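You operate a simulated robot arm through the tools that you are given. There is no shell and no other tool. Be economical: measure what you need, move in short steps, check, and stop when the job is done.

Carry out the task below with a simulated robot arm. There is one attempt and no reset: what you move stays moved.

TASK
Put the 27 socket from the top of the steel table on the paste card and the 36 socket on the black blind.
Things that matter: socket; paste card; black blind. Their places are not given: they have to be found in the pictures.

It is judged by the outcome, as a careful person would: the job done as asked, and still so three seconds after it is handed in. It fails if anything else is knocked over, pushed out of place, dropped, spilled or broken.

THE ROBOT
A 7-joint arm with a two-finger parallel gripper, fixed in place. Base frame: the origin is at the foot of the arm, x ahead of it, y to its left, z up; the work surface is at about z = 0. Lengths are in mm, angles in degrees, forces in N, time in s.
With the tool pointing down near the work surface it reaches from about 240 to 620 mm from the base axis. Its first joint turns from -66.0 to 66.0 degrees. Payload 2.6 kg.
Tool frame: the origin (TCP) lies between the finger pads and is the grasp point; the fingertips stand 30 mm ahead of it; z points along the fingers, y is the line along which they close. The gripper opens to 94 mm. The fingers are 28 mm wide and 10 mm thick; the gripper's body (50 by 96 mm) begins 55 mm behind the TCP.
Orientation is that of the tool frame in the base frame, as a unit quaternion [x, y, z, w]. With the fingers straight down and closing along the base's y, the tool's x points along the base's -x, its y along +y and its z along -z.

THE INTERFACE
- The arm moves only by the tool step_arm. Its argument "plan" is a list of rows, each an object of numbers (a shift or turn left out is 0, a gripper value left out holds the last): "tx", "ty", "tz": the shift along the base's x, y, z in units of 25 mm (1.0 is 25 mm); "rx", "ry", "rz": the turn, a rotation vector about the base's x, y, z in units of 4 degrees (1.0 is 4 degrees); "claw": the opening, from 0 (shut) to 1 (fully open). In form: [{"tx": .., "ty": .., "tz": .., "rx": .., "ry": .., "rz": .., "claw": ..}, ...]. A call has 1 to 20 rows; each row shifts and turns the commanded pose from where the row before left it. A call with a number of a shift or a turn outside -1 to 1 is refused whole. A row lasts 0.2 s, in which the tool goes at most 50 mm and 8.6 degrees; a call with a longer step from one row to the next is refused whole, and so is a gripper value outside its range. A pose out of reach is approached as far as the arm can. The call stops where the force on the tool passes 40 N (or 10 N more than at its start, if that is more) or the arm is blocked; 0.2 s more then pass. The fingers move at their own pace (about 72 mm/s each) and stop on an object; they squeeze with about 35 N. The grip force told is the motor's: it shows also when the fingers shut on nothing. Time passes only in rows, and 0.2 s behind the last, so rows that do not move let the fingers close. It gives the time, the measured TCP pose, the force on the tool (base axes), the opening and the grip force at its end, in the units of the frame above (readings bear some noise), and new pictures: "pictures" is both (left out), scene, wrist or none.
- Cameras (640 x 400 px; columns grow to the right, rows downward): "scene" is fixed at [28.3, 425.1, 574.3]; the picture's right is [-0.84, -0.55, 0.00], its down [-0.26, 0.40, -0.88] and it looks along [0.48, -0.74, -0.47] (base axes); focal length 324 px, centre (320, 200). "wrist" rides on the gripper at [-37, 0, -58] in the tool frame; the picture's right is [0.00, -1.00, 0.00], its down [0.97, 0.00, -0.24] and it looks along [0.24, 0.00, 0.97] (tool axes); focal length 218 px, centre (320, 200).
- point_at(camera, pixels): for up to 12 pixels [column, row] of the newest picture of that camera ("zoom" is the newest enlarged one), the place [x, y, z] in the base frame of the surface seen there, good to about 3 mm. No time passes.
- zoom(camera, box): a new picture of the part [left, top, right, bottom] of that camera's present view, enlarged. No time passes.
- sign_off(): hands the job in; it is judged then, once.

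Work in short steps. Measure before you move; look again where a grasp or a placing could have gone wrong, and mend it. You have 60 turns and 120 pictures in all, the two below and enlarged ones among them. Open the gripper and draw the arm clear of the work before you hand the job in, unless the task says otherwise; then end with one line.

The tools are called after ">>>" as a command line: name --argument value ..., lists and objects as JSON in quotes. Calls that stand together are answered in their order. step_arm: Moves the arm, as the interface text tells. Its arguments: {"type":"object","properties":{"plan":{"type":"array","items":{"type":"object","properties":{"tx":{"type":"number"},"ty":{"type":"number"},"tz":{"type":"number"},"rx":{"type":"number"},"ry":{"type":"number"},"rz":{"type":"number"},"claw":{"type":"number"}}}},"pictures":{"type":"string","enum":["both","scene","wrist","none"]}},"required":["plan"]} The other tools are called the same way: point_at (camera, pixels) gives the place of the surface under pixels of a picture; zoom (camera, box) takes an enlarged picture of a part of a camera's view; sign_off () hands the job in.

At the start:

```text
t: 0.0
position: [358.0, -121.4, 281.8]
orientation: [0.0, 1.0, 0.0, 0.0]
contact_force: [0.2, 0.2, -0.4]
grip_width: 94.2
gripper_force: 0.0
```

scene: 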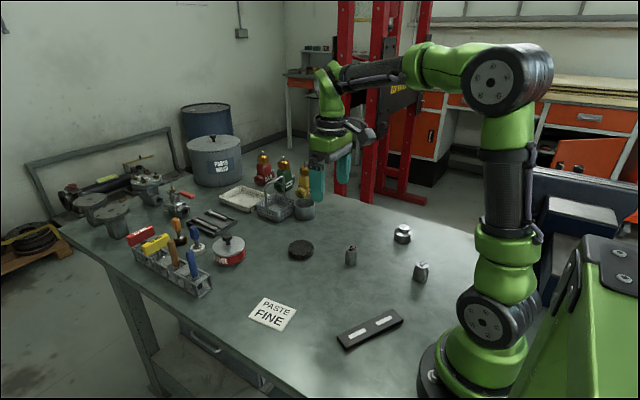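
wrist: 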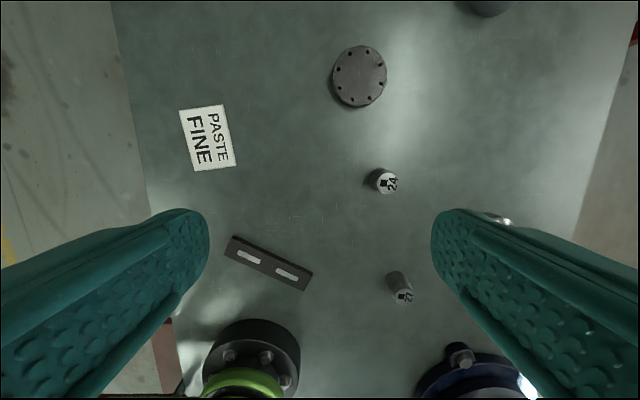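

The wrist view shows sockets near (385,181), (400,288) and one behind the right finger (497,218); I zoom in to read the numbers and inspect the other things.

>>> zoom --camera "wrist" --box '[340, 150, 440, 310]'

>>> zoom --camera "scene" --box '[230, 200, 450, 360]'

>>> point_at --camera "scene" --pixels '[[301, 248], [351, 248], [421, 265], [402, 229], [272, 313], [370, 328], [304, 205]]'

>>> point_at --camera "wrist" --pixels '[[359, 76], [387, 181], [403, 296], [207, 138], [268, 263], [333, 80], [387, 75], [181, 110], [221, 104], [236, 165], [193, 171]]'

```text
2.50 times, centred on (390, 230) of wrist
```

zoom: 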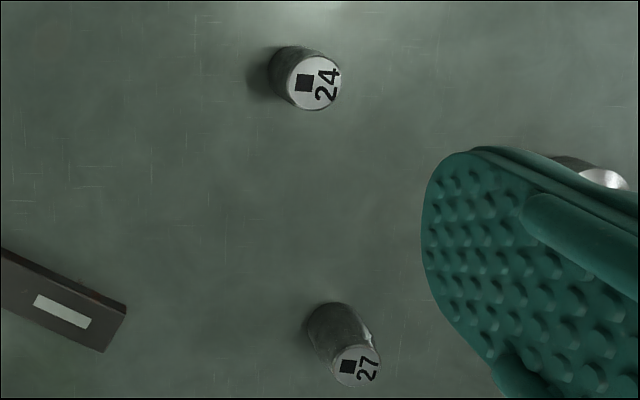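

```text
2.50 times, centred on (340, 280) of scene
```

zoom: 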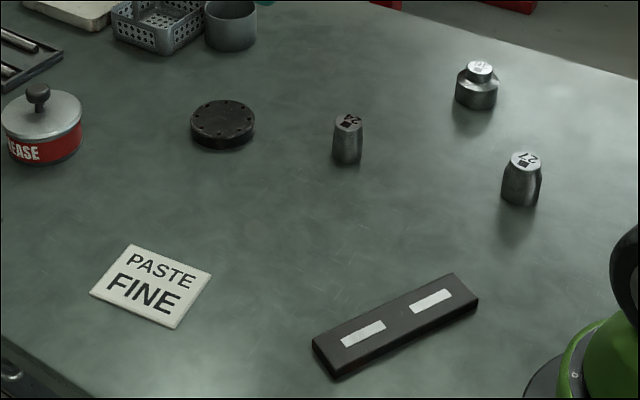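

```text
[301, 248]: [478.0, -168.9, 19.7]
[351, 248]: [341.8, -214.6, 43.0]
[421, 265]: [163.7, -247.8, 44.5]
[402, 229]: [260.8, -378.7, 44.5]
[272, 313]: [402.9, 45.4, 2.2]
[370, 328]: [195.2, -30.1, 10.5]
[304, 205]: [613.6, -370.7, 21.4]
```

```text
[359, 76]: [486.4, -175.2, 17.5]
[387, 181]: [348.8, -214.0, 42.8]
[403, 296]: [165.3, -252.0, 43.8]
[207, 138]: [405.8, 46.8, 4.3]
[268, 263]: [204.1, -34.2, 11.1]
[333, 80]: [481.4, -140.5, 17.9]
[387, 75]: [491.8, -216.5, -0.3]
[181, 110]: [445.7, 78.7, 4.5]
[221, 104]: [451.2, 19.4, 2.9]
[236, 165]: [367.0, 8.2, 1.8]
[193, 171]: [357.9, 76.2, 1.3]
```

The 27 is at about (165,-252). The third socket at (260,-379) should be the 36; I zoom to confirm it and its shape.

>>> zoom --camera "scene" --box '[380, 215, 440, 290]'

>>> step_arm --plan '[{"tx": -1, "ty": -1}, {"tx": -1, "ty": -1}, {"tx": -1, "ty": -1}, {"tx": -1, "ty": -1}, {"tx": -0.5, "ty": -1}]'

```text
5.33 times, centred on (410, 252) of scene
```

zoom: 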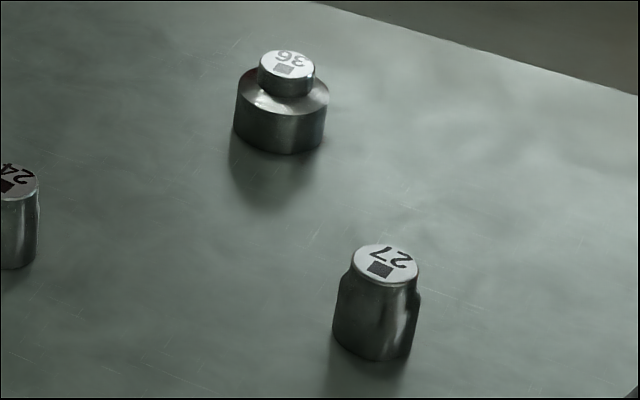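

```text
t: 1.2
position: [245.8, -245.6, 282.9]
orientation: [0.0, 1.0, 0.001, 0.0]
contact_force: [0.0, -0.3, 0.8]
grip_width: 94.4
gripper_force: 0.0
```

scene: 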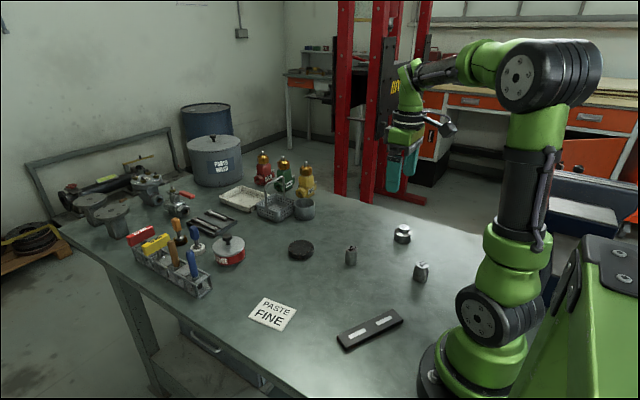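
wrist: 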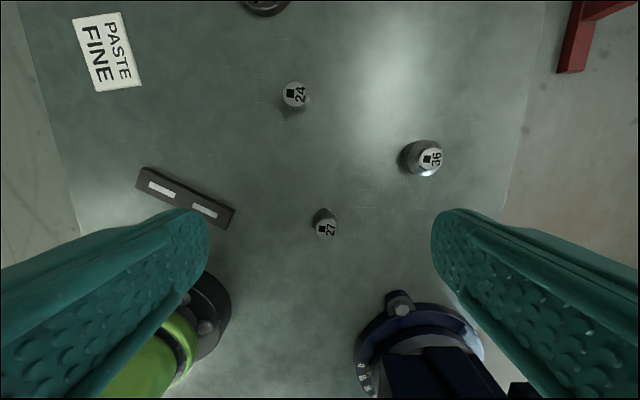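

36 confirmed. I measure the 27's edges and the blue object near (400,310), which could lie near the hand.

>>> point_at --camera "wrist" --pixels '[[326, 231], [323, 213], [338, 222], [313, 222], [400, 310], [397, 293], [362, 345], [410, 345], [429, 158], [402, 158], [432, 176], [213, 290]]'

>>> zoom --camera "wrist" --box '[270, 190, 480, 400]'

```text
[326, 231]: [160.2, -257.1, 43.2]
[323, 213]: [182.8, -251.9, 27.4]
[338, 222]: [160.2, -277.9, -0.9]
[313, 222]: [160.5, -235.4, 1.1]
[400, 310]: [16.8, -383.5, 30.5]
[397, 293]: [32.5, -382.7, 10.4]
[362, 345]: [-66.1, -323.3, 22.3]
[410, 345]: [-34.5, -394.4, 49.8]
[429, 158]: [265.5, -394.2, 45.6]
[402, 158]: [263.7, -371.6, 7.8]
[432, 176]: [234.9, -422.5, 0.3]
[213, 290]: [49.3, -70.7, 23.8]
```

```text
1.90 times, centred on (375, 295) of wrist
```

zoom: 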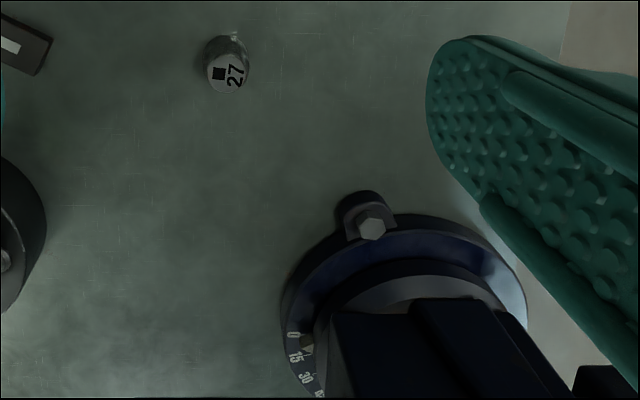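

The vise is well away (x<35). I move above the 27 at (165,-253), z≈110, and look again.

>>> step_arm --plan '[{"tx": -1, "ty": -0.3, "tz": -0.8}, {"tx": -1, "tz": -0.8}, {"tx": -1, "tz": -0.8}, {"tx": -0.23, "tz": -1}, {"tz": -1}, {"tz": -1}, {"tz": -1}, {"tz": -0.5}]'

```text
t: 3.0
position: [164.2, -254.0, 109.3]
orientation: [0.0, 1.0, 0.0, 0.0]
contact_force: [0.4, -0.3, 0.7]
grip_width: 94.2
gripper_force: 0.2
```

scene: 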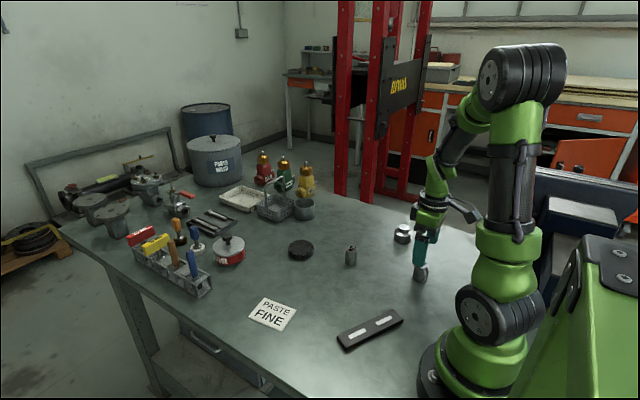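
wrist: 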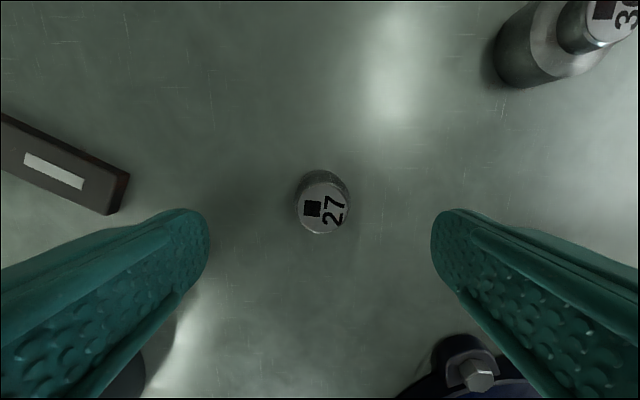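

>>> point_at --camera "wrist" --pixels '[[322, 209], [297, 209], [350, 209], [322, 235], [323, 182], [322, 172]]'

>>> zoom --camera "wrist" --box '[270, 160, 370, 240]'

```text
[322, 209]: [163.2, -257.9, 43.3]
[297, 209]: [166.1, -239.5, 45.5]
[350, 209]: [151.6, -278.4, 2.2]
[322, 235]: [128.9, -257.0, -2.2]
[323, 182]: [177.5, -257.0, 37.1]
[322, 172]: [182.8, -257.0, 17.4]
```

```text
5.00 times, centred on (320, 200) of wrist
```

zoom: 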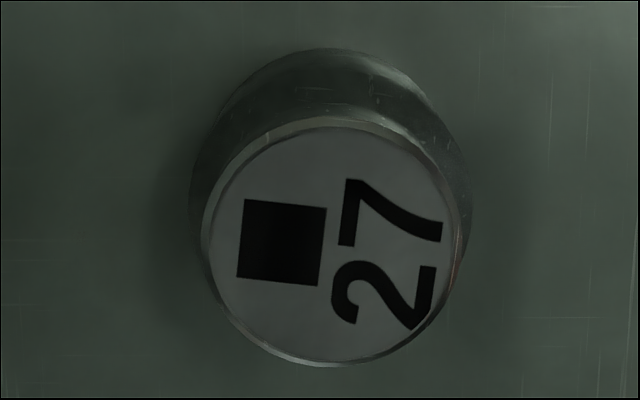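

Centre about (163.5,-255.5). I descend to z≈36 and close.

>>> step_arm --plan '[{"ty": -0.05, "tz": -1}, {"tz": -1}, {"tz": -0.93}, {}, {"claw": 0}, {"claw": 0}, {"claw": 0}, {"claw": 0}]' --pictures "wrist"

```text
t: 4.8
position: [164.9, -255.7, 37.6]
orientation: [0.001, 1.0, 0.0, 0.0]
contact_force: [-0.8, 0.1, -1.0]
grip_width: 36.7
gripper_force: 35.1
```

wrist: 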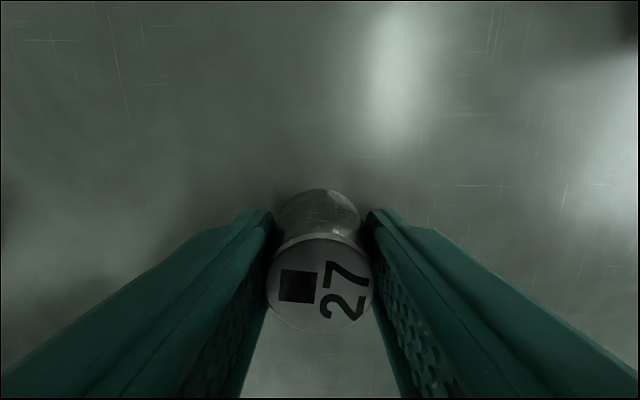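

Held at 36.7 mm. I lift and carry it to above the card, centre about (405,46).

>>> step_arm --plan '[{"tz": 0.5}, {"tz": 1}, {"tz": 1}, {"tz": 1}, {"tx": 0.7385, "ty": 0.928}, {"tx": 0.7385, "ty": 0.928}, {"tx": 0.7385, "ty": 0.928}, {"tx": 0.7385, "ty": 0.928}, {"tx": 0.7385, "ty": 0.928}, {"tx": 0.7385, "ty": 0.928}, {"tx": 0.7385, "ty": 0.928}, {"tx": 0.7385, "ty": 0.928}, {"tx": 0.7385, "ty": 0.928}, {"tx": 0.7385, "ty": 0.928}, {"tx": 0.7385, "ty": 0.928}, {"tx": 0.7385, "ty": 0.928}, {"tx": 0.7385, "ty": 0.928}, {}]'

```text
t: 8.6
position: [405.5, 46.7, 124.5]
orientation: [0.0, 1.0, 0.0, -0.001]
contact_force: [0.5, -0.3, -2.1]
grip_width: 36.6
gripper_force: 34.9
```

scene: 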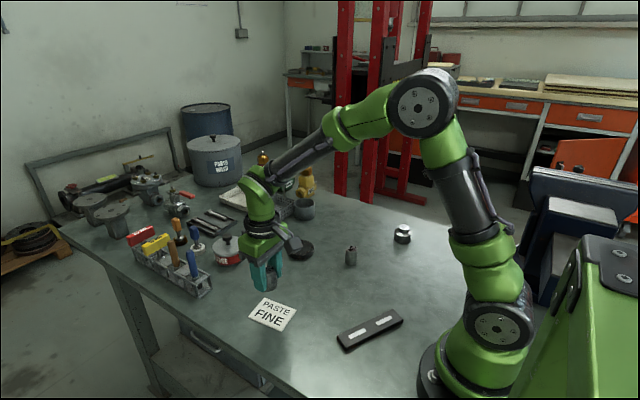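
wrist: 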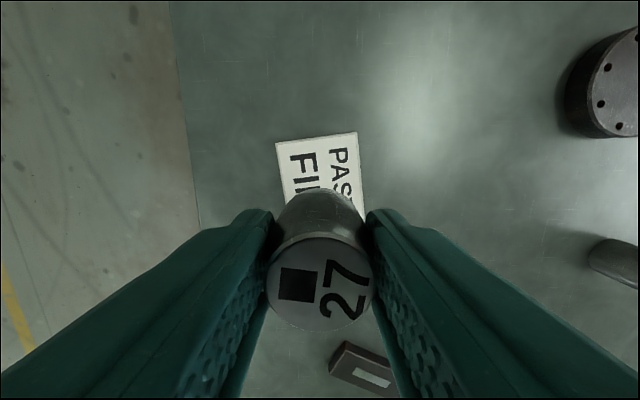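

I check the card's corners in both views before lowering.

>>> point_at --camera "wrist" --pixels '[[278, 144], [356, 134]]'

>>> point_at --camera "scene" --pixels '[[263, 298], [296, 309], [282, 329], [249, 317]]'

```text
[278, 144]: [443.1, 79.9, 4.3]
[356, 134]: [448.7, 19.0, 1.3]
```

```text
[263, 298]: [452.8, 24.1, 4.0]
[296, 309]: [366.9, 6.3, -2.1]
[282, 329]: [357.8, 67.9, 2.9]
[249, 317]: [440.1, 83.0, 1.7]
```

Centre ≈ (404,45): well aligned. I lower to about z=41, then check the force.

>>> step_arm --plan '[{"tx": -0.04, "ty": -0.04, "tz": -1}, {"tz": -1}, {"tz": -0.8}, {"tz": -0.4}, {"tz": -0.12}, {}]' --pictures "scene"

```text
t: 10.0
position: [403.5, 44.8, 41.4]
orientation: [0.0, 1.0, 0.0, 0.001]
contact_force: [0.9, 0.4, -1.9]
grip_width: 36.5
gripper_force: 35.3
```

scene: 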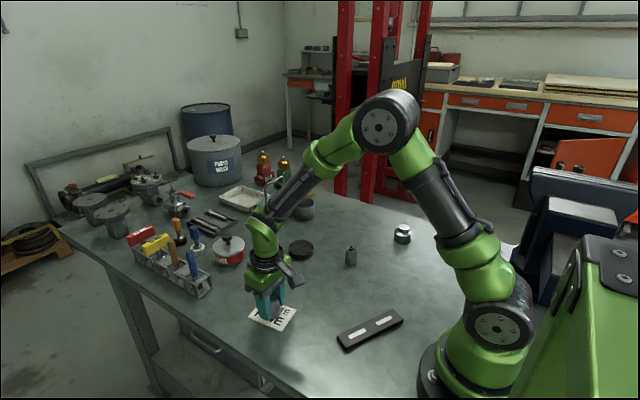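

No contact yet; I feel down in 1 mm steps.

>>> step_arm --plan '[{"tz": -0.04}, {}]' --pictures "none"

>>> step_arm --plan '[{"tz": -0.03}, {}]' --pictures "none"

>>> step_arm --plan '[{"tz": -0.03}, {}]' --pictures "none"

```text
t: 10.6
position: [402.8, 44.2, 39.6]
orientation: [0.0, 1.0, 0.0, 0.0]
contact_force: [0.6, 0.3, -1.8]
grip_width: 36.4
gripper_force: 35.0
```

```text
t: 11.2
position: [405.3, 44.1, 39.9]
orientation: [0.0, 1.0, 0.0, 0.001]
contact_force: [-1.0, 0.4, 6.5]
grip_width: 36.4
gripper_force: 34.5
```

```text
t: 11.8
position: [405.7, 45.8, 38.8]
orientation: [0.0, 1.0, 0.0, 0.002]
contact_force: [-1.0, 1.2, 17.2]
grip_width: 36.5
gripper_force: 34.8
```

It is in contact (17 N). I ease up a touch, open, and rise.

>>> step_arm --plan '[{"tz": 0.04}, {"claw": 0.5}, {"claw": 0.6}, {"claw": 0.6}, {"tz": 0.5}, {"tz": 1}, {"tz": 1}, {"tz": 1}, {"tz": 1}]'

```text
t: 13.8
position: [404.2, 46.4, 152.2]
orientation: [0.0, 1.0, 0.0, 0.0]
contact_force: [-0.3, 0.8, -0.9]
grip_width: 56.5
gripper_force: 0.1
```

scene: 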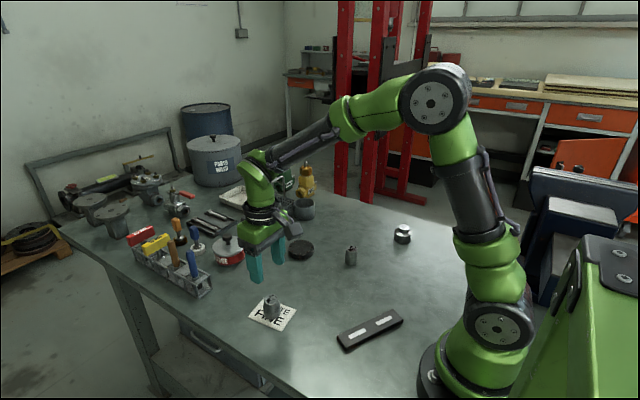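
wrist: 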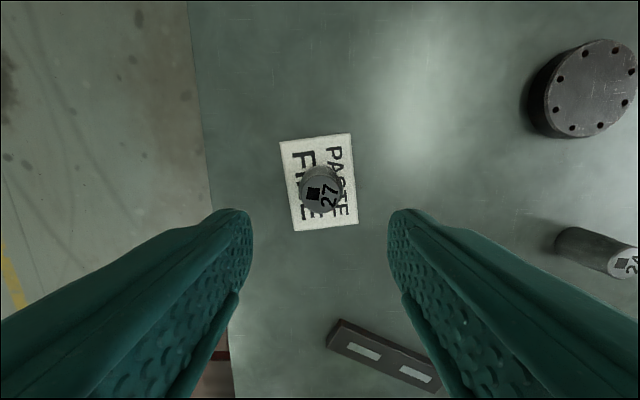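

The 27 stands upright on the card centre. Next I travel above the 36 at about (262,-382) with the claw open.

>>> step_arm --plan '[{"tx": -0.316, "ty": -0.953, "claw": 1}, {"tx": -0.316, "ty": -0.953}, {"tx": -0.316, "ty": -0.953}, {"tx": -0.316, "ty": -0.953}, {"tx": -0.316, "ty": -0.953}, {"tx": -0.316, "ty": -0.953}, {"tx": -0.316, "ty": -0.953}, {"tx": -0.316, "ty": -0.953}, {"tx": -0.316, "ty": -0.953}, {"tx": -0.316, "ty": -0.953}, {"tx": -0.316, "ty": -0.953}, {"tx": -0.316, "ty": -0.953}, {"tx": -0.316, "ty": -0.953}, {"tx": -0.316, "ty": -0.953}, {"tx": -0.316, "ty": -0.953}, {"tx": -0.316, "ty": -0.953}, {"tx": -0.316, "ty": -0.953}, {"tx": -0.316, "ty": -0.953}, {"tz": -0.8}]' --pictures "wrist"

```text
t: 17.8
position: [261.8, -384.3, 133.2]
orientation: [0.0, 1.0, 0.0, 0.0]
contact_force: [-0.1, -0.2, -0.2]
grip_width: 94.1
gripper_force: 0.0
```

wrist: 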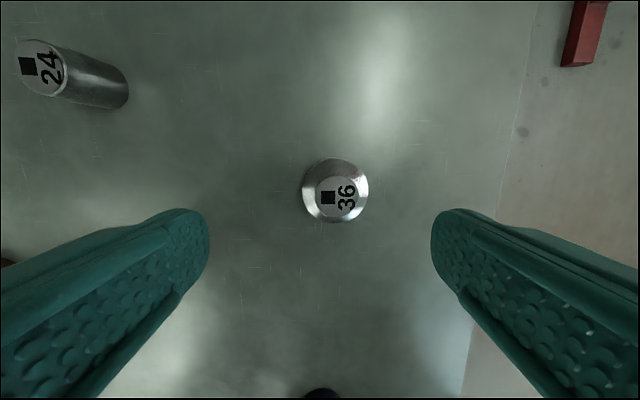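

>>> zoom --camera "wrist" --box '[280, 150, 390, 235]'

>>> point_at --camera "wrist" --pixels '[[337, 197], [305, 190], [366, 190], [338, 218], [337, 160], [337, 172], [309, 205], [361, 210]]'

```text
4.71 times, centred on (335, 192) of wrist
```

zoom: 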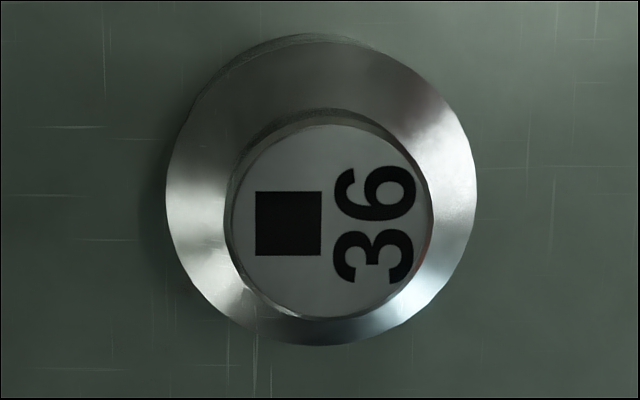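

```text
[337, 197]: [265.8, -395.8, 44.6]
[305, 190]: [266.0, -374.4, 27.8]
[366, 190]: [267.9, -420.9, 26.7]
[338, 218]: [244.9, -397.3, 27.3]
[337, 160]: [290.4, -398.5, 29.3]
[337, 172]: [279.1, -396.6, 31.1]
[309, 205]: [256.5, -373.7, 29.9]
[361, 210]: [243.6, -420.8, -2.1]
```

Centre about (267,-396.5), body ⌀≈48 up to z≈29. I align, go down to z≈34.5 and close.

>>> step_arm --plan '[{"tx": 0.2, "ty": -0.5}, {"tz": -1}, {"tz": -1}, {"tz": -1}, {"tz": -0.93}, {}, {"claw": 0}, {"claw": 0}, {"claw": 0}, {"claw": 0}]'

>>> point_at --camera "scene" --pixels '[[301, 248]]'

```text
t: 20.0
position: [267.7, -393.9, 33.9]
orientation: [0.001, 1.0, 0.001, 0.001]
contact_force: [0.3, -0.7, 0.5]
grip_width: 49.7
gripper_force: 34.4
```

scene: 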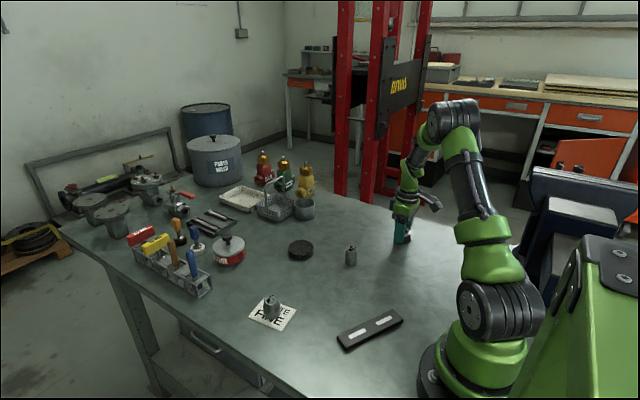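
wrist: 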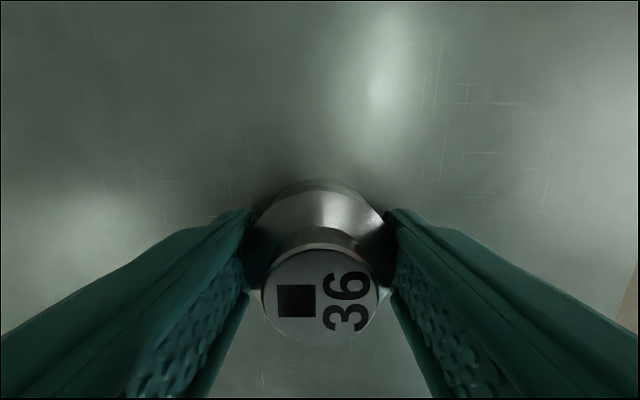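

```text
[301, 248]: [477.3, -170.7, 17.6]
```

Held at 49.7 mm. I lift and carry to above the blind, centre about (483,-173).

>>> step_arm --plan '[{"tz": 0.5}, {"tz": 1}, {"tz": 1}, {"tz": 1}, {"tz": 0.5}, {"tx": 0.864, "ty": 0.888}, {"tx": 0.864, "ty": 0.888}, {"tx": 0.864, "ty": 0.888}, {"tx": 0.864, "ty": 0.888}, {"tx": 0.864, "ty": 0.888}, {"tx": 0.864, "ty": 0.888}, {"tx": 0.864, "ty": 0.888}, {"tx": 0.864, "ty": 0.888}, {"tx": 0.864, "ty": 0.888}, {"tx": 0.864, "ty": 0.888}, {}]'

```text
t: 23.4
position: [482.9, -173.3, 133.4]
orientation: [0.0, 1.0, 0.0, 0.0]
contact_force: [0.1, 0.4, -2.6]
grip_width: 49.4
gripper_force: 34.6
```

scene: 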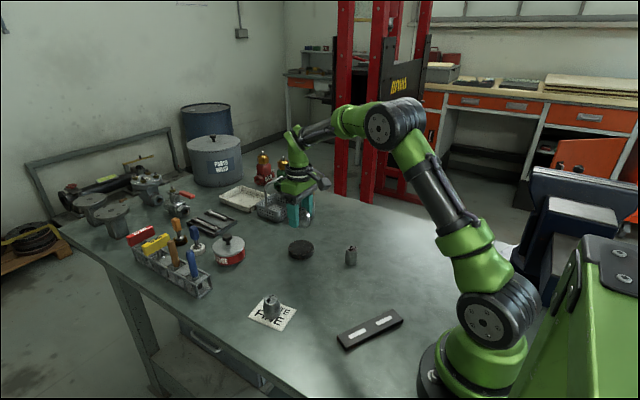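
wrist: 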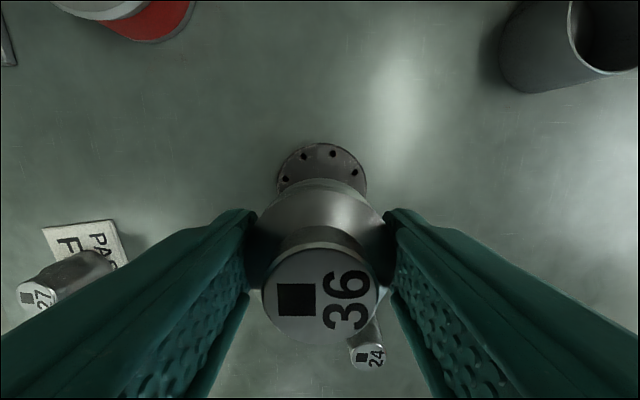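

I measure the blind's rim in both views.

>>> zoom --camera "scene" --box '[270, 170, 340, 270]'

>>> point_at --camera "wrist" --pixels '[[320, 145], [280, 180], [364, 180], [304, 156], [333, 154]]'

>>> point_at --camera "scene" --pixels '[[290, 247], [311, 247], [301, 241], [301, 253], [301, 247]]'

```text
4.00 times, centred on (305, 220) of scene
```

zoom: 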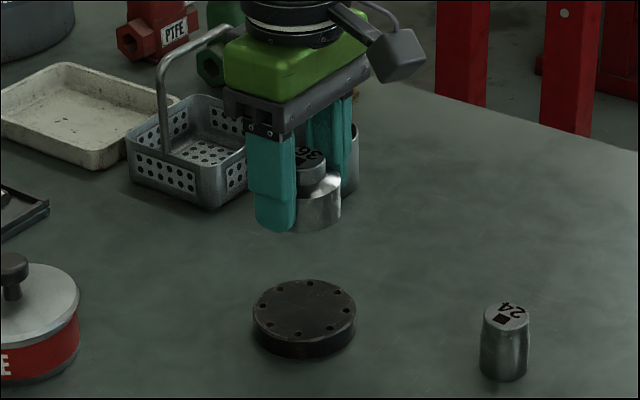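

```text
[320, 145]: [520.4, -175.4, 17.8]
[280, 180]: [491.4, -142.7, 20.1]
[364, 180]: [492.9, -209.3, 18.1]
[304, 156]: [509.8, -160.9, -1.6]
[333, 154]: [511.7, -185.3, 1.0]
```

```text
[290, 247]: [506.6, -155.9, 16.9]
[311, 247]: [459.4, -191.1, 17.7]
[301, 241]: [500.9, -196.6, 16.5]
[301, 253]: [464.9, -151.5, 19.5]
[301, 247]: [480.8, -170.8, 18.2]
```

Blind centre ≈ (481,-173), R≈37, top ≈18; the socket is over it. I lower to z≈55, then feel down.

>>> step_arm --plan '[{"tz": -1}, {"tz": -1}, {"tz": -0.8}, {"tz": -0.33}, {}]' --pictures "both"

>>> zoom --camera "scene" --box '[270, 210, 334, 270]'

```text
t: 24.6
position: [482.3, -174.3, 53.9]
orientation: [-0.001, 1.0, 0.0, 0.0]
contact_force: [-0.5, -0.4, -2.4]
grip_width: 49.1
gripper_force: 35.3
```

scene: 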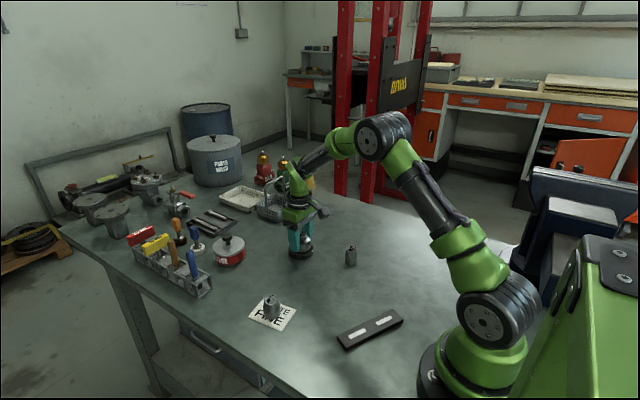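
wrist: 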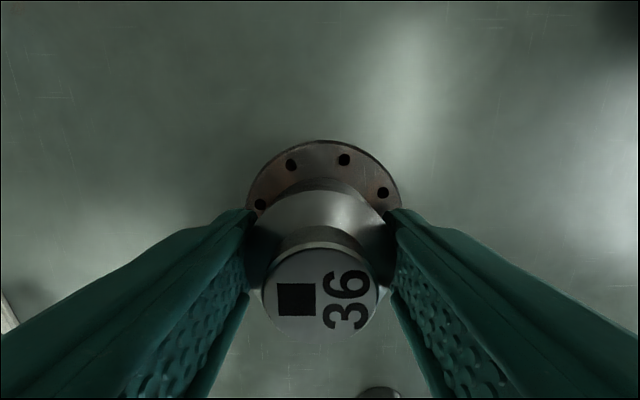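

```text
6.67 times, centred on (302, 240) of scene
```

zoom: 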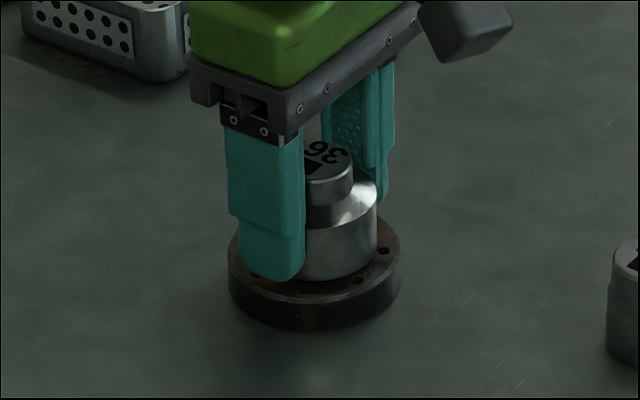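

Well centred; I feel down in 1 mm steps.

>>> step_arm --plan '[{"tz": -0.04}, {}]' --pictures "none"

>>> step_arm --plan '[{"tz": -0.03}, {}]' --pictures "none"

```text
t: 25.2
position: [481.5, -173.1, 54.2]
orientation: [0.0, 1.0, 0.0, -0.001]
contact_force: [-0.7, 0.4, -2.4]
grip_width: 49.7
gripper_force: 34.9
```

```text
t: 25.8
position: [482.7, -172.2, 54.2]
orientation: [0.0, 1.0, -0.001, 0.0]
contact_force: [0.3, -0.6, -3.0]
grip_width: 49.6
gripper_force: 34.7
```

>>> step_arm --plan '[{"tz": -0.04}, {}]' --pictures "none"

>>> step_arm --plan '[{"tz": -0.03}, {}]' --pictures "none"

```text
t: 26.4
position: [482.4, -173.5, 52.9]
orientation: [0.0, 1.0, 0.0, 0.001]
contact_force: [0.1, 0.0, -2.0]
grip_width: 49.4
gripper_force: 34.7
```

```text
t: 27.0
position: [482.1, -173.7, 51.7]
orientation: [0.0, 1.0, 0.001, 0.0]
contact_force: [-1.3, 0.8, 3.5]
grip_width: 49.3
gripper_force: 34.7
```

Contact. I open and rise.

>>> step_arm --plan '[{}, {"claw": 0.7}, {"claw": 0.75}, {"claw": 0.75}, {"tz": 0.5}, {"tz": 1}, {"tz": 1}, {"tz": 1}, {"tz": 1}, {"tx": -1, "tz": 1}, {"tx": -1, "tz": 1}]'

>>> zoom --camera "scene" --box '[230, 200, 430, 350]'

```text
t: 29.4
position: [431.7, -173.2, 215.0]
orientation: [-0.001, 1.0, 0.0, 0.0]
contact_force: [-0.5, -0.2, -0.1]
grip_width: 70.4
gripper_force: 0.0
```

scene: 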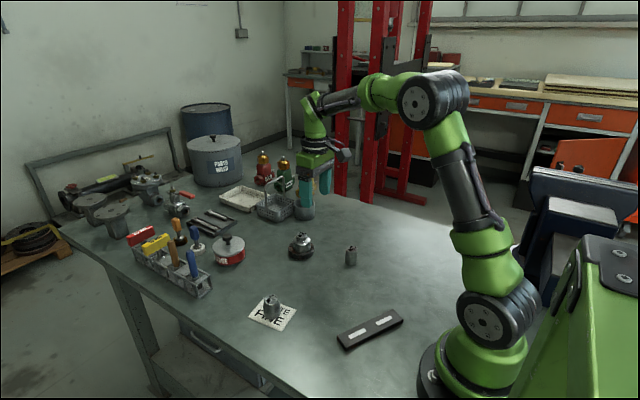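
wrist: 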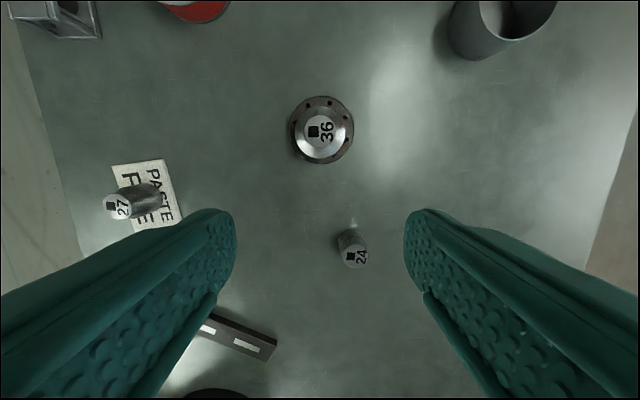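

```text
2.67 times, centred on (330, 275) of scene
```

zoom: 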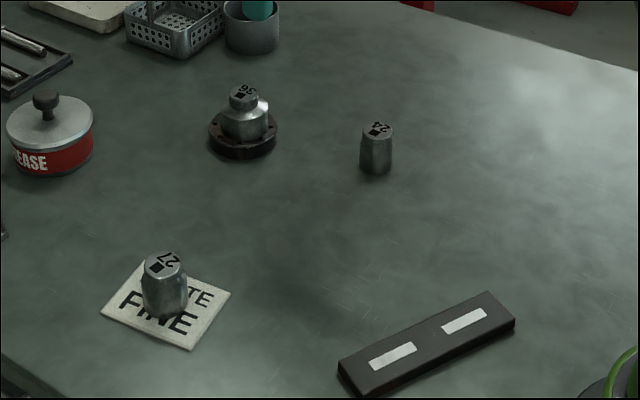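

Both sockets stand upright in their places, nothing else has moved, and the arm is clear.

>>> sign_off

```text
The job is handed in.
```

The 27 socket is standing on the paste card and the 36 socket on the black blind. The gripper is open, the arm is clear, and the job is handed in.
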